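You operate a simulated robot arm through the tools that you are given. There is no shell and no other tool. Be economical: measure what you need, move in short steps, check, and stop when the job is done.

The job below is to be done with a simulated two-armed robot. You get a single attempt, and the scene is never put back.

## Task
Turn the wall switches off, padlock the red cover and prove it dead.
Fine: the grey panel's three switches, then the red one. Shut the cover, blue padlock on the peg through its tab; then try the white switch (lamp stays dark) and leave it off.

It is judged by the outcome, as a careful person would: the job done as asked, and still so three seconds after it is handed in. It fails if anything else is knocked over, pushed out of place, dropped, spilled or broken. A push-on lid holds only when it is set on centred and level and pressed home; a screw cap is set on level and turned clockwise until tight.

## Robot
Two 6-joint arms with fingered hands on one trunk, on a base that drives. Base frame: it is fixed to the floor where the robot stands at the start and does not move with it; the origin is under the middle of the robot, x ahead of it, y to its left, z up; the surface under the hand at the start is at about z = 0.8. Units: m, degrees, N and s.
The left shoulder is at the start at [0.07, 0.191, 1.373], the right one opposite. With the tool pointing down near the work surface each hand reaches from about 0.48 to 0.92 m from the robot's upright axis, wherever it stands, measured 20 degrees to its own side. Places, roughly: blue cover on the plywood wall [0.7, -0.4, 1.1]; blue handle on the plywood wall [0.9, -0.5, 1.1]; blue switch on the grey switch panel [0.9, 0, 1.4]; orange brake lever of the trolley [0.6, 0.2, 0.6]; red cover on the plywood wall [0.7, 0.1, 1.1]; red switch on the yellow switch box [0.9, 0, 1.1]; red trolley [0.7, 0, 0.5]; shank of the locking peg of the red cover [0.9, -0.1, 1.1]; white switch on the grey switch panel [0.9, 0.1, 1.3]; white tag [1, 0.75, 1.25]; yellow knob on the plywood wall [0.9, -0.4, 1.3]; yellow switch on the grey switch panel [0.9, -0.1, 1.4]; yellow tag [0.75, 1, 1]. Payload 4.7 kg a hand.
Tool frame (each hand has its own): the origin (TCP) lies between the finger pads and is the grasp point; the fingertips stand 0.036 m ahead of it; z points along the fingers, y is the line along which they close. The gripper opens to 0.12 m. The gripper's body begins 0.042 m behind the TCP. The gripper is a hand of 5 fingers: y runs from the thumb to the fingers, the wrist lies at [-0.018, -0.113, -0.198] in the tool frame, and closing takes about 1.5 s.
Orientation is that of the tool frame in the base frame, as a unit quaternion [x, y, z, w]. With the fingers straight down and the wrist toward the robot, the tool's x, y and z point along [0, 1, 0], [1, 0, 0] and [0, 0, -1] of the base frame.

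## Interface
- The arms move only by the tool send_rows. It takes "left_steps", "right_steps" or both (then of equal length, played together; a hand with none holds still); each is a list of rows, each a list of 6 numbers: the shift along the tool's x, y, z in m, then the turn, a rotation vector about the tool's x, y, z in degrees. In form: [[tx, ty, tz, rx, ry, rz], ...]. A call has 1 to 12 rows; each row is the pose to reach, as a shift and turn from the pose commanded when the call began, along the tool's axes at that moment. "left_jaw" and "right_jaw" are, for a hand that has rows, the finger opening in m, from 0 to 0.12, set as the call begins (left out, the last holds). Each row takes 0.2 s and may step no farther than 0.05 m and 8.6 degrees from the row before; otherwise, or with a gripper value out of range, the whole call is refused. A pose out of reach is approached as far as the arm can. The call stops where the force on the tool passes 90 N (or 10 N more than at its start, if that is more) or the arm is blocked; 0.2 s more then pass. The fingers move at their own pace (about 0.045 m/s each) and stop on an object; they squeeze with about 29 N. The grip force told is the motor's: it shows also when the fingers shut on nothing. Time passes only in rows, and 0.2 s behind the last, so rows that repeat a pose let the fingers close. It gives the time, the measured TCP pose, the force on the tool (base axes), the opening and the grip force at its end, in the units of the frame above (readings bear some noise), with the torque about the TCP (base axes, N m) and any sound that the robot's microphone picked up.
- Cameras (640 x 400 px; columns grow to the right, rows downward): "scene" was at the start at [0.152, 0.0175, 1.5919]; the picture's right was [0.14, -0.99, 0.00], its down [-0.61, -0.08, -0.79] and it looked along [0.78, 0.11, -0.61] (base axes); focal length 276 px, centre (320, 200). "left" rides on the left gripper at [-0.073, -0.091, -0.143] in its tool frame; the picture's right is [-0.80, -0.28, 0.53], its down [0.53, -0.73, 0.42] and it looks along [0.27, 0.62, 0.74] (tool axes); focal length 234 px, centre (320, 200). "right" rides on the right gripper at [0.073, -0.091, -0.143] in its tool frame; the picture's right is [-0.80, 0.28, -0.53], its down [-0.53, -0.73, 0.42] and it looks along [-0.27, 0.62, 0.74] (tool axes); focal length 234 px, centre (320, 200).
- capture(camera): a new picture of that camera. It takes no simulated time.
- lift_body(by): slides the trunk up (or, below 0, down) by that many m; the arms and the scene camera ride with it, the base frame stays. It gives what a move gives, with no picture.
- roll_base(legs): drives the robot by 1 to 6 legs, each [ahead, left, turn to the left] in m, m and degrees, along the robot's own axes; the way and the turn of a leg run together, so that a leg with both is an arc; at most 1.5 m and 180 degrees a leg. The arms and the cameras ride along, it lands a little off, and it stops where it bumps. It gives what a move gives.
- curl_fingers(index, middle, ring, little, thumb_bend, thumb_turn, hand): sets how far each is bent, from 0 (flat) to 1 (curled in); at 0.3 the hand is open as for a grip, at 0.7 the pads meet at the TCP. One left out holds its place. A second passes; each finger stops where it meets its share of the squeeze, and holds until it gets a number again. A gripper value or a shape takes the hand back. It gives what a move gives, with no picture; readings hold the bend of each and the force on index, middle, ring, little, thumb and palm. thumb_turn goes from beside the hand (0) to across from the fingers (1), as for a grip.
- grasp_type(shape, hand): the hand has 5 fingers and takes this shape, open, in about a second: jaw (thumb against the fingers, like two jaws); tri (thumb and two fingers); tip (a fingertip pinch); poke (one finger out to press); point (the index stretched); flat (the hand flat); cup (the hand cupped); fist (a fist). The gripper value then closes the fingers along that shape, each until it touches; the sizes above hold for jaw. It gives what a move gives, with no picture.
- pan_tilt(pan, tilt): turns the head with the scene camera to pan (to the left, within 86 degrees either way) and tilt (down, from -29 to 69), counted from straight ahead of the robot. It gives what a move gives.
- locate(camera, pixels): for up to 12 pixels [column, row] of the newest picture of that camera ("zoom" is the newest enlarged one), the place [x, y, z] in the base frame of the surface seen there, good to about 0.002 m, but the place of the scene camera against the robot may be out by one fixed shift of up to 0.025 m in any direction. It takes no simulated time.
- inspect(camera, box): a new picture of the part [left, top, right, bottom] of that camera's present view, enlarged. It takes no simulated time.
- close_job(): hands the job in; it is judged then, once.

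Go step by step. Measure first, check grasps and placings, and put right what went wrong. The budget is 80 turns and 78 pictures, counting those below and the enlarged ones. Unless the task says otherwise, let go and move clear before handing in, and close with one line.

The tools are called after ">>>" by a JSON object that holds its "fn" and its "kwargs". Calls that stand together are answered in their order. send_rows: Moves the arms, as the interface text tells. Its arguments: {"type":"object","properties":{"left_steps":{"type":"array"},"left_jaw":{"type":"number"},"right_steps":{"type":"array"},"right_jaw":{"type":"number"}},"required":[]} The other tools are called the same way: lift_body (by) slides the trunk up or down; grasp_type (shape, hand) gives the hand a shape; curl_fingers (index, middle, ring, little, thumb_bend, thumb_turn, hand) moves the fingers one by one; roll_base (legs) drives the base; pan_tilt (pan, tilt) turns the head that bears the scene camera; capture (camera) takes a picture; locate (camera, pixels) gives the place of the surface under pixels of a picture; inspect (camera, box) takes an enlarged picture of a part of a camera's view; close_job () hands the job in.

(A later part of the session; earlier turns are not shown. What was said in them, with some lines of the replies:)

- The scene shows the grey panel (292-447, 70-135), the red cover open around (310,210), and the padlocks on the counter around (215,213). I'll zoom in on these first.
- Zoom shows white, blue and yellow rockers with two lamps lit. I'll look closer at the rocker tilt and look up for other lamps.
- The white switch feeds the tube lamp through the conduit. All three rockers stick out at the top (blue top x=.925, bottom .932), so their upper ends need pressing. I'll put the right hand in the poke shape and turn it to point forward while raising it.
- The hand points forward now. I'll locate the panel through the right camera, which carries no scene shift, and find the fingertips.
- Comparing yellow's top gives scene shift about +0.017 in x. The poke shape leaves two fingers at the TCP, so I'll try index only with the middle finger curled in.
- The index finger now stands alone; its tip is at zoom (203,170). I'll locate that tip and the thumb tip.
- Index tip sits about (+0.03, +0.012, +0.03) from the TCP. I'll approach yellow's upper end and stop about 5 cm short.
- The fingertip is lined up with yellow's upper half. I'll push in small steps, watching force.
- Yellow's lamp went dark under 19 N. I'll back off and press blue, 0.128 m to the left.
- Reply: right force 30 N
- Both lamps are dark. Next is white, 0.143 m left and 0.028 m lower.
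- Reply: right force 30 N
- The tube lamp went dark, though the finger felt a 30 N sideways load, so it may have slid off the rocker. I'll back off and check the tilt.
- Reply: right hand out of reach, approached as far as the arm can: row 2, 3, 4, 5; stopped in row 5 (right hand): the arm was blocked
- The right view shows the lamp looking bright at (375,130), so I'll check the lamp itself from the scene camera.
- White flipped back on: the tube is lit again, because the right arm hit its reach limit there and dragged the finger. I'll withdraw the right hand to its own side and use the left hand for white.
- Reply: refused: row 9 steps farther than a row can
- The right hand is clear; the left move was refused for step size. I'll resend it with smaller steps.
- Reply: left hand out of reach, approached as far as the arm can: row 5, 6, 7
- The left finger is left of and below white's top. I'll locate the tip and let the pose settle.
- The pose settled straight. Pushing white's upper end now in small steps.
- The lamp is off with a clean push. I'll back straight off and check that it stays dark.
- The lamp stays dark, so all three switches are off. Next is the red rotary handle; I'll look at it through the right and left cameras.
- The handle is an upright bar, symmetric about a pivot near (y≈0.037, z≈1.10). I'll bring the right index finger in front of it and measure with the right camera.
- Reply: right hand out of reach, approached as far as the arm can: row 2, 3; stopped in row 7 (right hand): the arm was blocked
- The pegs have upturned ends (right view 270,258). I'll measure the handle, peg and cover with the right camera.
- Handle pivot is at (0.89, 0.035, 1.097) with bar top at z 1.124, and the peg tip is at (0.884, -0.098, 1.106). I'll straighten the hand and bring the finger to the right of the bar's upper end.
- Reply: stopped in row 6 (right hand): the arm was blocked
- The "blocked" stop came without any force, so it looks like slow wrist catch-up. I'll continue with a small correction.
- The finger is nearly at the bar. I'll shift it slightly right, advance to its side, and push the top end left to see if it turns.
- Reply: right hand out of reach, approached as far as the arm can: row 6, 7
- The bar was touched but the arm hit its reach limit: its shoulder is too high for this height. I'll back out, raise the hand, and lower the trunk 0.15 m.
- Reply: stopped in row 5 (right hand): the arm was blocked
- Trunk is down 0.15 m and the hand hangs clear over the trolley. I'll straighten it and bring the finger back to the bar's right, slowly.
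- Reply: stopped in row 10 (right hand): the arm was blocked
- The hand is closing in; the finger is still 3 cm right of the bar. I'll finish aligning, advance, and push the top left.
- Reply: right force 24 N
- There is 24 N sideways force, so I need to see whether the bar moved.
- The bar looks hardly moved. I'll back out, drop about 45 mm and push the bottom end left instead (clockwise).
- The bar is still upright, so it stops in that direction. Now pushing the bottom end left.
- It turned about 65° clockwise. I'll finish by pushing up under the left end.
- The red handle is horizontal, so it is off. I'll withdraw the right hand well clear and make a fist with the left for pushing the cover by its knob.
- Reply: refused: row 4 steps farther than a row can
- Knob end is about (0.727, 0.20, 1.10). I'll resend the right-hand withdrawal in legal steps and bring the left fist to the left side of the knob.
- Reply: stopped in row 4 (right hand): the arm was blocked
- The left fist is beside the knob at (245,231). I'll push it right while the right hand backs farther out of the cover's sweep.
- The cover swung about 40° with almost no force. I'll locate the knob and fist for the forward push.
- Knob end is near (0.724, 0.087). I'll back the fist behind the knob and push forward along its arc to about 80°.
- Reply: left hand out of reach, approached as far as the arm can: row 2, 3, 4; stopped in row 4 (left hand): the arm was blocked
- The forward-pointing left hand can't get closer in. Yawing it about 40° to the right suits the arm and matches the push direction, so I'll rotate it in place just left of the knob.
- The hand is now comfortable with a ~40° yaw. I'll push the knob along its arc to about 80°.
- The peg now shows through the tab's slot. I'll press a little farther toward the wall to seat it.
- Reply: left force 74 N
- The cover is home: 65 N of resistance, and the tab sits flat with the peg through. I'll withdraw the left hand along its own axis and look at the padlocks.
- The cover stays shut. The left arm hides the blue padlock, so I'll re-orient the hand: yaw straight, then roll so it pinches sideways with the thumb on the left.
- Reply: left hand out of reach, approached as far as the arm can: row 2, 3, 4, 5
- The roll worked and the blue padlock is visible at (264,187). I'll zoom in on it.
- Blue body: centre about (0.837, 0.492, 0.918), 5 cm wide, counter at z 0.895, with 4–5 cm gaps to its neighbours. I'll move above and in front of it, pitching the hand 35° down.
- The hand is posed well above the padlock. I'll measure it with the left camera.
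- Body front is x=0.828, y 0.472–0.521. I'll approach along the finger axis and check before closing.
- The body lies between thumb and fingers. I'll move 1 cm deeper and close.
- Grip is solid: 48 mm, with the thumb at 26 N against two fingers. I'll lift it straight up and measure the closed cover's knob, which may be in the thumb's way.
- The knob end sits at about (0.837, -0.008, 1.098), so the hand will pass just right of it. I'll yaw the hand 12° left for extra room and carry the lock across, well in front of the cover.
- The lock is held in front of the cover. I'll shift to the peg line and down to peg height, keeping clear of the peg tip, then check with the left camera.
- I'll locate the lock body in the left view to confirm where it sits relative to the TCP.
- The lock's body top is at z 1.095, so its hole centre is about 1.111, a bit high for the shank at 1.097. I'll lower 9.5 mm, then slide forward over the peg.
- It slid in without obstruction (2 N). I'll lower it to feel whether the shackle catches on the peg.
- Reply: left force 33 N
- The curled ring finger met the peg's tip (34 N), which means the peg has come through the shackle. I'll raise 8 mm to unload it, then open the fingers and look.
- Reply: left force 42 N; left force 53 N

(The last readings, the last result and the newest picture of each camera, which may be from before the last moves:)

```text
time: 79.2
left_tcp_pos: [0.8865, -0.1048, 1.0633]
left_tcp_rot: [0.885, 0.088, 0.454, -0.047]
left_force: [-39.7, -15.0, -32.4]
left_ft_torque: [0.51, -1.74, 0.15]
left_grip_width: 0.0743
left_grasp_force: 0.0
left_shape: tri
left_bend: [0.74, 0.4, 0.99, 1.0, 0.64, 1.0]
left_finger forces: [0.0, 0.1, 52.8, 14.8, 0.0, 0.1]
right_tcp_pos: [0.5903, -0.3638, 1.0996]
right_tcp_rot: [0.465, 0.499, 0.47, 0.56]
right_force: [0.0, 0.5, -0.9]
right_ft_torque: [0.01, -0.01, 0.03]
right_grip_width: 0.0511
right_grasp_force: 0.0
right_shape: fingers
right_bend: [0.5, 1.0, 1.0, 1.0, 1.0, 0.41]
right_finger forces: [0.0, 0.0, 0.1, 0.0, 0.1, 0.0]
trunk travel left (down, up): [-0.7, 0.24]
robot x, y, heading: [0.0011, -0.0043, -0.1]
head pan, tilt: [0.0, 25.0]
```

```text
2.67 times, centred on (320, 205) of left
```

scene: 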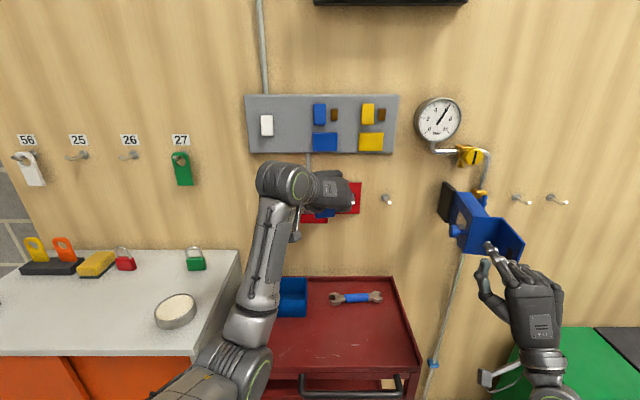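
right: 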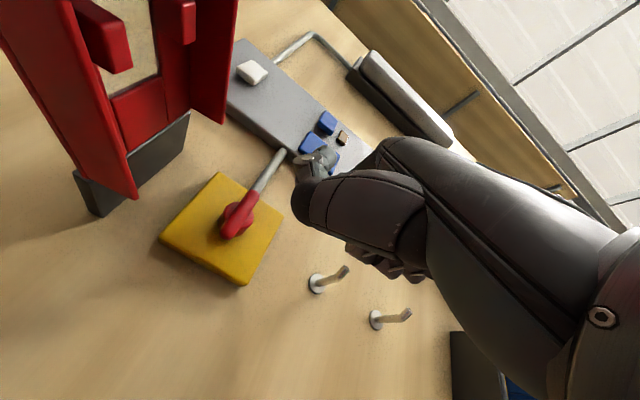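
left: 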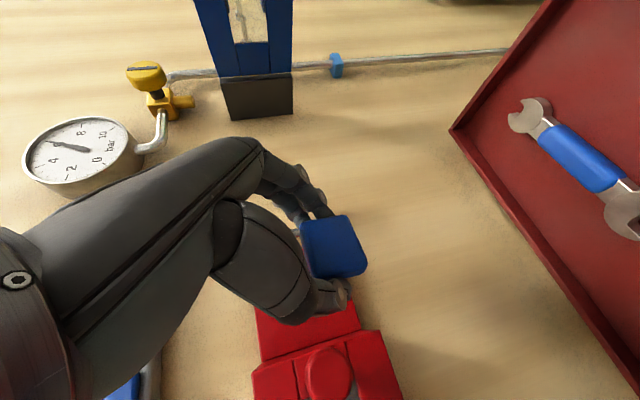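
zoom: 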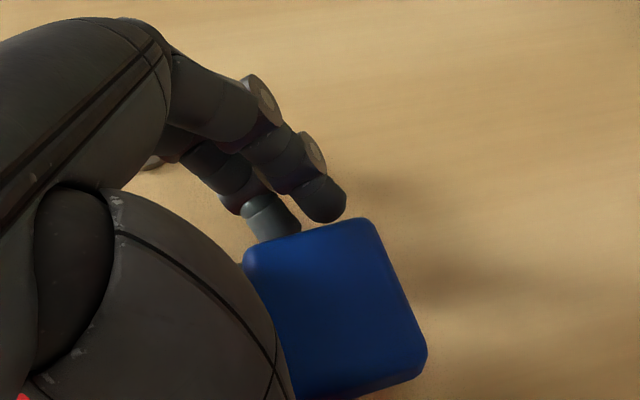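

The lock is released and stays up, while the peg tip is wedged against the curled ring and little fingers. I'll back straight out in small steps.

>>> {"fn": "send_rows", "kwargs": {"left_steps": [[-0.0028, -0.001, -0.004, 0, 0, 0], [-0.0056, -0.002, -0.008, 0, 0, 0], [-0.0085, -0.003, -0.012, 0, 0, 0], [-0.0113, -0.004, -0.016, 0, 0, 0], [-0.014, -0.005, -0.02, 0, 0, 0]], "left_jaw": 0.085}}

>>> {"fn": "inspect", "kwargs": {"camera": "left", "box": [160, 100, 480, 300]}}

```text
time: 80.3
left_tcp_pos: [0.868, -0.0976, 1.0676]
left_tcp_rot: [0.882, 0.092, 0.46, -0.046]
left_force: [0.0, -0.1, -0.1]
left_ft_torque: [0.03, -0.02, -0.01]
left_grip_width: 0.0844
left_grasp_force: 0.0
left_shape: tri
left_bend: [0.73, 0.37, 0.99, 0.99, 0.59, 0.99]
left_finger forces: [0.0, 0.0, 0.0, 0.0, 0.0, 0.0]
right_tcp_pos: [0.5941, -0.3599, 1.0982]
right_tcp_rot: [0.466, 0.5, 0.468, 0.56]
right_force: [0.3, 0.3, -0.2]
right_ft_torque: [-0.03, -0.02, 0.01]
right_grip_width: 0.0514
right_grasp_force: 0.0
right_shape: fingers
right_bend: [0.5, 1.0, 1.0, 1.0, 1.0, 0.41]
right_finger forces: [0.0, 0.1, 0.1, 0.1, 0.1, 0.0]
trunk travel left (down, up): [-0.7, 0.24]
robot x, y, heading: [-0.0005, -0.0016, 0.4]
head pan, tilt: [0.0, 25.0]
```

```text
2.00 times, centred on (320, 200) of left
```

zoom: 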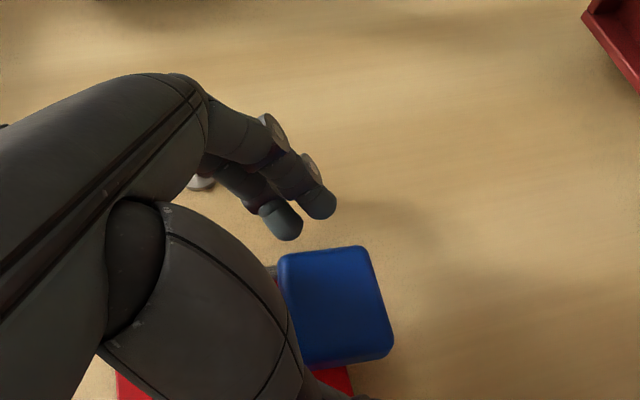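

Free: no force, and the lock hangs on the peg. I'll withdraw, unwind the hand to point forward palm-down, and view the result.

>>> {"fn": "send_rows", "kwargs": {"left_steps": [[-0.017, -0.006, -0.024, 0, 0, 0], [-0.034, -0.012, -0.048, 0, 0, 0], [-0.056, -0.02, -0.08, 0, 0, 0], [-0.08, -0.029, -0.1135, 0, 0, 0], [-0.075, -0.068, -0.107, -5, 0, 3.5], [-0.07, -0.107, -0.1, -9.8, 0, 6.9]]}}

>>> {"fn": "send_rows", "kwargs": {"left_steps": [[0.016, -0.04, -0.0115, 0, 7, 0], [0.032, -0.08, -0.023, 0, 14, 0], [0.048, -0.12, -0.034, 0, 21, 0], [0.064, -0.16, -0.045, 0, 28, 0], [0.08, -0.2, -0.056, 0, 35, 0], [0.08, -0.21, -0.056, 0, 35, 0]]}}

>>> {"fn": "send_rows", "kwargs": {"left_steps": [[0, -0.01, 0, 0, 0, -8], [0, -0.02, 0, 0, 0, -16], [0, -0.03, 0, 0, 0, -24], [0, -0.04, 0, 0, 0, -32], [0, -0.05, 0, 0, 0, -40], [0, -0.06, 0, 0, 0, -48], [0, -0.07, 0, 0, 0, -56], [0, -0.08, 0, 0, 0, -64], [0, -0.09, 0, 0, 0, -72], [0, -0.1, 0, 0, 0, -80], [0, -0.11, 0, 0, 0, -88], [0, -0.11, 0, 0, 0, -90]]}}

>>> {"fn": "capture", "kwargs": {"camera": "scene"}}

```text
time: 81.8
left_tcp_pos: [0.723, -0.0214, 1.063]
left_tcp_rot: [0.889, -0.002, 0.458, 0.006]
left_force: [-0.7, 1.4, -1.4]
left_ft_torque: [-0.05, -0.01, -0.03]
left_grip_width: 0.0848
left_grasp_force: 0.0
left_shape: tri
left_bend: [0.73, 0.37, 0.99, 0.99, 0.59, 0.99]
left_finger forces: [0.0, 0.0, 0.1, 0.1, 0.1, 0.1]
left hand out of reach, approached as far as the arm can: row 4
right_tcp_pos: [0.5929, -0.3581, 1.0993]
right_tcp_rot: [0.465, 0.501, 0.468, 0.56]
right_force: [-0.3, 0.6, 1.3]
right_ft_torque: [0.04, 0.0, -0.03]
right_grip_width: 0.0513
right_grasp_force: 0.2
right_shape: fingers
right_bend: [0.5, 1.0, 1.0, 1.0, 1.0, 0.41]
right_finger forces: [0.0, 0.0, 0.0, 0.0, 0.0, 0.0]
trunk travel left (down, up): [-0.7, 0.24]
robot x, y, heading: [0.0009, -0.0035, -0.1]
head pan, tilt: [0.0, 25.0]
```

```text
time: 83.2
left_tcp_pos: [0.7246, 0.1901, 1.1627]
left_tcp_rot: [0.708, -0.001, 0.707, 0.004]
left_force: [-0.7, 0.0, 0.5]
left_ft_torque: [0.0, -0.01, 0.03]
left_grip_width: 0.0847
left_grasp_force: 0.1
left_shape: tri
left_bend: [0.73, 0.37, 0.99, 0.99, 0.59, 0.99]
left_finger forces: [0.0, 0.0, 0.1, 0.0, 0.0, 0.1]
right_tcp_pos: [0.5924, -0.3611, 1.1]
right_tcp_rot: [0.466, 0.499, 0.468, 0.561]
right_force: [-0.2, -1.4, -0.4]
right_ft_torque: [-0.04, 0.02, 0.0]
right_grip_width: 0.0511
right_grasp_force: 0.0
right_shape: fingers
right_bend: [0.5, 1.0, 1.0, 1.0, 1.0, 0.41]
right_finger forces: [0.0, 0.1, 0.0, 0.0, 0.0, 0.0]
trunk travel left (down, up): [-0.7, 0.24]
robot x, y, heading: [-0.0025, -0.0026, -0.2]
head pan, tilt: [0.0, 25.0]
```

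```text
time: 85.8
left_tcp_pos: [0.7263, 0.3013, 1.1611]
left_tcp_rot: [0.502, 0.5, 0.496, 0.502]
left_force: [-0.5, 0.5, 0.5]
left_ft_torque: [-0.03, -0.01, 0.0]
left_grip_width: 0.0848
left_grasp_force: 0.1
left_shape: tri
left_bend: [0.73, 0.37, 0.99, 0.99, 0.59, 0.99]
left_finger forces: [0.0, 0.0, 0.0, 0.1, 0.0, 0.0]
right_tcp_pos: [0.5927, -0.3601, 1.0995]
right_tcp_rot: [0.465, 0.5, 0.469, 0.56]
right_force: [-0.3, 0.0, 0.6]
right_ft_torque: [0.03, -0.02, 0.05]
right_grip_width: 0.0513
right_grasp_force: 0.0
right_shape: fingers
right_bend: [0.5, 1.0, 1.0, 1.0, 1.0, 0.41]
right_finger forces: [0.0, 0.0, 0.0, 0.1, 0.1, 0.0]
trunk travel left (down, up): [-0.7, 0.24]
robot x, y, heading: [0.0024, 0.0, -0.0]
head pan, tilt: [0.0, 25.0]
```

```text
4 pictures are left
```

scene: 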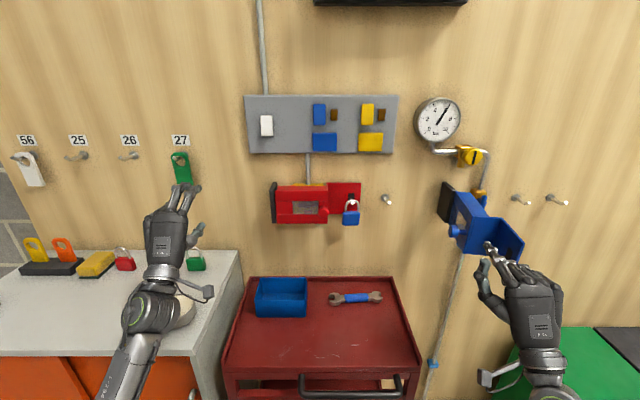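

The padlock hangs on the peg in front of the tab at (351,215). I'll raise the trunk back up and bring the left index in front of white's lower end to try it on.

>>> {"fn": "lift_body", "kwargs": {"by": 0.15}}

>>> {"fn": "curl_fingers", "kwargs": {"hand": "left", "index": 0.5, "middle": 1, "ring": 1, "little": 1, "thumb_bend": 1, "thumb_turn": 0.4}}

>>> {"fn": "send_rows", "kwargs": {"left_steps": [[-0.03, -0.008, 0.015, 0, 0, 0], [-0.06, -0.016, 0.03, 0, 0, 0], [-0.09, -0.024, 0.05, 0, 0, 0], [-0.12, -0.032, 0.07, 0, 0, 0], [-0.148, -0.039, 0.09, 0, 0, 0], [-0.148, -0.039, 0.095, 0, 0, 0], [-0.148, -0.039, 0.098, 0, 0, 0]]}}

```text
time: 87.5
left_tcp_pos: [0.7266, 0.302, 1.312]
left_tcp_rot: [0.502, 0.5, 0.496, 0.502]
left_force: [0.4, -0.5, -0.4]
left_ft_torque: [0.03, 0.01, 0.02]
left_grip_width: 0.0848
left_grasp_force: 0.0
left_shape: tri
left_bend: [0.73, 0.37, 0.99, 0.99, 0.59, 0.99]
left_finger forces: [0.0, 0.0, 0.1, 0.1, 0.0, 0.0]
right_tcp_pos: [0.593, -0.3603, 1.2498]
right_tcp_rot: [0.465, 0.5, 0.469, 0.56]
right_force: [-0.2, 0.1, -0.5]
right_ft_torque: [0.0, 0.04, 0.01]
right_grip_width: 0.0514
right_grasp_force: 0.0
right_shape: fingers
right_bend: [0.5, 1.0, 1.0, 1.0, 1.0, 0.41]
right_finger forces: [0.1, 0.0, 0.0, 0.1, 0.0, 0.0]
trunk travel left (down, up): [-0.85, 0.09]
robot x, y, heading: [-0.0008, -0.005, -0.1]
head pan, tilt: [0.0, 25.0]
```

```text
time: 88.5
left_tcp_pos: [0.7273, 0.3014, 1.3118]
left_tcp_rot: [0.501, 0.5, 0.497, 0.501]
left_force: [0.7, -0.2, -0.1]
left_ft_torque: [-0.03, -0.01, -0.03]
left_grip_width: 0.0512
left_grasp_force: 0.0
left_shape: fingers
left_bend: [0.5, 1.0, 1.0, 1.0, 1.0, 0.41]
left_finger forces: [0.0, 0.1, 0.0, 0.0, 0.1, 0.0]
right_tcp_pos: [0.5926, -0.3595, 1.2491]
right_tcp_rot: [0.465, 0.5, 0.469, 0.56]
right_force: [1.0, 0.3, 0.5]
right_ft_torque: [0.04, -0.01, -0.02]
right_grip_width: 0.051
right_grasp_force: 0.0
right_shape: fingers
right_bend: [0.5, 1.0, 1.0, 1.0, 1.0, 0.41]
right_finger forces: [0.0, 0.0, 0.0, 0.1, 0.1, 0.0]
trunk travel left (down, up): [-0.85, 0.09]
robot x, y, heading: [-0.0012, 0.0019, 0.2]
head pan, tilt: [0.0, 25.0]
```

```text
time: 90.1
left_tcp_pos: [0.8237, 0.1514, 1.2715]
left_tcp_rot: [0.501, 0.501, 0.497, 0.501]
left_force: [0.2, 0.1, 0.7]
left_ft_torque: [0.02, 0.04, 0.02]
left_grip_width: 0.0514
left_grasp_force: 0.0
left_shape: fingers
left_bend: [0.5, 1.0, 1.0, 1.0, 1.0, 0.41]
left_finger forces: [0.1, 0.0, 0.1, 0.0, 0.0, 0.0]
right_tcp_pos: [0.5932, -0.3601, 1.2496]
right_tcp_rot: [0.466, 0.499, 0.468, 0.56]
right_force: [-0.6, -0.8, -0.6]
right_ft_torque: [0.01, 0.0, 0.02]
right_grip_width: 0.0515
right_grasp_force: 0.0
right_shape: fingers
right_bend: [0.5, 1.0, 1.0, 1.0, 1.0, 0.41]
right_finger forces: [0.1, 0.0, 0.0, 0.0, 0.0, 0.0]
trunk travel left (down, up): [-0.85, 0.09]
robot x, y, heading: [0.0041, 0.0016, -0.3]
head pan, tilt: [0.0, 25.0]
```

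The finger is in place at white's lower end. Pushing it on, as the lamp test.

>>> {"fn": "send_rows", "kwargs": {"left_steps": [[0.001, 0, 0.02, 0, 0, 0], [0.001, 0, 0.035, 0, 0, 0], [0.001, 0, 0.042, 0, 0, 0], [0.001, 0, 0.048, 0, 0, 0], [0.001, 0, 0.053, 0, 0, 0], [0.001, 0, 0.058, 0, 0, 0]]}}

>>> {"fn": "send_rows", "kwargs": {"left_steps": [[0, 0, -0.02, 0, 0, 0], [0, 0, -0.04, 0, 0, 0], [0, 0, -0.058, 0, 0, 0]]}}

>>> {"fn": "capture", "kwargs": {"camera": "scene"}}

>>> {"fn": "locate", "kwargs": {"camera": "scene", "pixels": [[268, 170], [268, 173], [270, 178], [271, 184], [274, 172], [274, 178], [274, 184], [266, 172]]}}

```text
time: 91.5
left_tcp_pos: [0.876, 0.1524, 1.2776]
left_tcp_rot: [0.499, 0.5, 0.499, 0.502]
left_force: [-28.3, 0.0, -4.8]
left_ft_torque: [0.05, -0.92, -0.36]
left_grip_width: 0.0519
left_grasp_force: 13.7
left_shape: fingers
left_bend: [0.53, 1.0, 1.0, 1.0, 1.0, 0.41]
left_finger forces: [27.7, 0.0, 0.0, 0.1, 0.0, 0.0]
right_tcp_pos: [0.5872, -0.3599, 1.2521]
right_tcp_rot: [0.465, 0.499, 0.47, 0.561]
right_force: [0.0, -0.6, 0.2]
right_ft_torque: [0.01, 0.0, 0.0]
right_grip_width: 0.0512
right_grasp_force: 0.0
right_shape: fingers
right_bend: [0.5, 1.0, 1.0, 1.0, 1.0, 0.41]
right_finger forces: [0.0, 0.0, 0.0, 0.1, 0.0, 0.0]
trunk travel left (down, up): [-0.85, 0.09]
robot x, y, heading: [0.001, -0.0014, -0.2]
head pan, tilt: [0.0, 25.0]
```

```text
time: 92.3
left_tcp_pos: [0.8227, 0.1539, 1.2767]
left_tcp_rot: [0.502, 0.5, 0.497, 0.501]
left_force: [-0.4, 0.7, 0.3]
left_ft_torque: [0.01, 0.02, -0.04]
left_grip_width: 0.0515
left_grasp_force: 0.0
left_shape: fingers
left_bend: [0.5, 1.0, 1.0, 1.0, 1.0, 0.41]
left_finger forces: [0.0, 0.0, 0.1, 0.0, 0.1, 0.0]
right_tcp_pos: [0.5915, -0.3609, 1.2492]
right_tcp_rot: [0.465, 0.5, 0.468, 0.561]
right_force: [0.2, -0.2, 0.1]
right_ft_torque: [-0.03, -0.01, 0.03]
right_grip_width: 0.0516
right_grasp_force: 0.0
right_shape: fingers
right_bend: [0.5, 1.0, 1.0, 1.0, 1.0, 0.41]
right_finger forces: [0.0, 0.0, 0.1, 0.1, 0.0, 0.0]
trunk travel left (down, up): [-0.85, 0.09]
robot x, y, heading: [0.0, -0.0017, -0.0]
head pan, tilt: [0.0, 25.0]
```

```text
3 pictures are left
```

scene: 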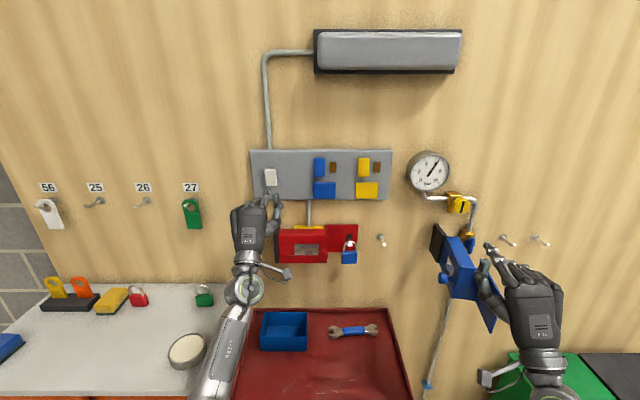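

```text
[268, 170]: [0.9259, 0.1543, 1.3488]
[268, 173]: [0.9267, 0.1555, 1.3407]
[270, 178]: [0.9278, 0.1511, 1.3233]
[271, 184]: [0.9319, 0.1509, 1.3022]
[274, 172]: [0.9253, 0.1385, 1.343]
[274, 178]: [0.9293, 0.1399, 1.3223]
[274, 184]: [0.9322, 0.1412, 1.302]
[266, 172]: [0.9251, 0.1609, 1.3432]
```

White is on (its lower end is in: x 0.932 against 0.926 at the top) and the tube stays dark, so it is proved dead. Now switching white off again at its upper end.

>>> {"fn": "send_rows", "kwargs": {"left_steps": [[0, 0.016, 0, 0, 0, 0], [0, 0.032, 0, 0, 0, 0], [0, 0.032, 0.02, 0, 0, 0], [0, 0.032, 0.035, 0, 0, 0], [0, 0.032, 0.042, 0, 0, 0], [0, 0.032, 0.048, 0, 0, 0], [0, 0.032, 0.053, 0, 0, 0], [0, 0.032, 0.058, 0, 0, 0]]}}

>>> {"fn": "send_rows", "kwargs": {"left_steps": [[0, 0, -0.02, 0, 0, 0], [0, 0, -0.06, 0, 0, 0], [0, 0, -0.1, 0, 0, 0], [0.04, 0, -0.12, 0, 0, 0], [0.08, 0, -0.14, 0, 0, 0], [0.12, 0, -0.16, 0, 0, 0], [0.15, 0, -0.18, 0, 0, 0]]}}

>>> {"fn": "inspect", "kwargs": {"camera": "scene", "box": [230, 140, 410, 275]}}

>>> {"fn": "locate", "kwargs": {"camera": "zoom", "pixels": [[145, 110], [145, 130], [147, 155], [150, 120], [150, 145], [420, 380], [430, 345], [420, 410], [440, 360], [425, 330]]}}

```text
time: 94.1
left_tcp_pos: [0.8761, 0.1529, 1.3088]
left_tcp_rot: [0.5, 0.499, 0.498, 0.504]
left_force: [-22.2, -0.8, -2.3]
left_ft_torque: [0.05, -0.77, -0.22]
left_grip_width: 0.0515
left_grasp_force: 10.6
left_shape: fingers
left_bend: [0.52, 1.0, 1.0, 1.0, 1.0, 0.41]
left_finger forces: [20.5, 0.1, 0.0, 0.0, 0.0, 0.1]
right_tcp_pos: [0.588, -0.3608, 1.2505]
right_tcp_rot: [0.465, 0.499, 0.47, 0.561]
right_force: [1.0, -0.2, 0.3]
right_ft_torque: [0.0, 0.02, -0.01]
right_grip_width: 0.0514
right_grasp_force: 0.0
right_shape: fingers
right_bend: [0.5, 1.0, 1.0, 1.0, 1.0, 0.41]
right_finger forces: [0.0, 0.0, 0.0, 0.0, 0.0, 0.1]
trunk travel left (down, up): [-0.85, 0.09]
robot x, y, heading: [0.0022, 0.0007, -0.0]
head pan, tilt: [0.0, 25.0]
```

```text
time: 95.7
left_tcp_pos: [0.7009, 0.3058, 1.3042]
left_tcp_rot: [0.5, 0.5, 0.497, 0.502]
left_force: [-0.3, 0.0, 0.5]
left_ft_torque: [0.0, -0.08, -0.02]
left_grip_width: 0.0513
left_grasp_force: 0.1
left_shape: fingers
left_bend: [0.5, 1.0, 1.0, 1.0, 1.0, 0.41]
left_finger forces: [0.0, 0.0, 0.0, 0.0, 0.0, 0.1]
right_tcp_pos: [0.592, -0.359, 1.2502]
right_tcp_rot: [0.465, 0.499, 0.468, 0.562]
right_force: [-0.9, 0.2, 0.7]
right_ft_torque: [0.04, 0.04, 0.0]
right_grip_width: 0.0516
right_grasp_force: 0.1
right_shape: fingers
right_bend: [0.5, 1.0, 1.0, 1.0, 1.0, 0.41]
right_finger forces: [0.1, 0.1, 0.1, 0.0, 0.1, 0.0]
trunk travel left (down, up): [-0.85, 0.09]
robot x, y, heading: [-0.0014, -0.0011, -0.4]
head pan, tilt: [0.0, 25.0]
```

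```text
2.96 times, centred on (320, 208) of scene
```

zoom: 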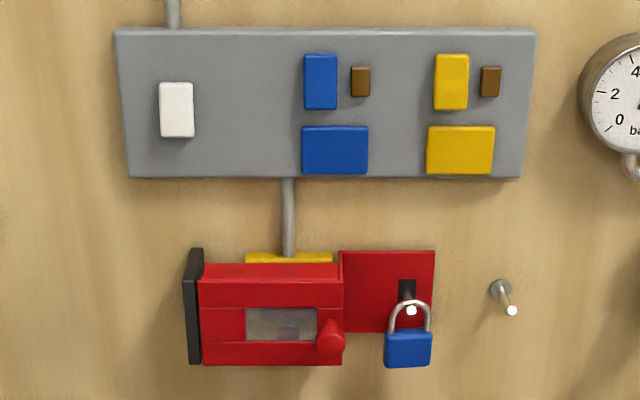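

```text
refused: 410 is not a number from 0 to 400
```

The padlock hangs through the peg in front of the tab. I'll verify the tilt of all three rockers from this picture.

>>> {"fn": "locate", "kwargs": {"camera": "zoom", "pixels": [[176, 92], [176, 110], [178, 130], [320, 65], [320, 82], [318, 102], [452, 65], [451, 82], [449, 102], [407, 350], [407, 305], [385, 270]]}}

```text
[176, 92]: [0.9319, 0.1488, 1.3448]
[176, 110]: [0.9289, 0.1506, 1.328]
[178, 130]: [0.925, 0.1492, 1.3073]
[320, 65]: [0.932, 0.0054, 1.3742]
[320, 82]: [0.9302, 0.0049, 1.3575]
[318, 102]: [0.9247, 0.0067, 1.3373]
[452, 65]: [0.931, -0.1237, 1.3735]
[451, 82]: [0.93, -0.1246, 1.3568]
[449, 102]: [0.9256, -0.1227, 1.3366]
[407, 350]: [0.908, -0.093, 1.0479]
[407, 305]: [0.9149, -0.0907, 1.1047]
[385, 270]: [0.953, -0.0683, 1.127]
```

All three rockers are tilted off (tops in at x≈0.932, bottoms out at 0.925). The red handle is off, and the cover is shut with the blue padlock hanging on its peg. Both hands are clear, so I'm handing in.

>>> {"fn": "close_job", "kwargs": {}}

```text
The job is handed in.
```

The job is done and handed in: the three grey-panel switches and the red switch are off, the red cover is shut, and the blue padlock is on the peg through its tab. With the white switch tried on, the lamp stayed dark, and I left it off. On the first try the right arm flicked white back on, so I redid it with the left hand before turning the red switch off.
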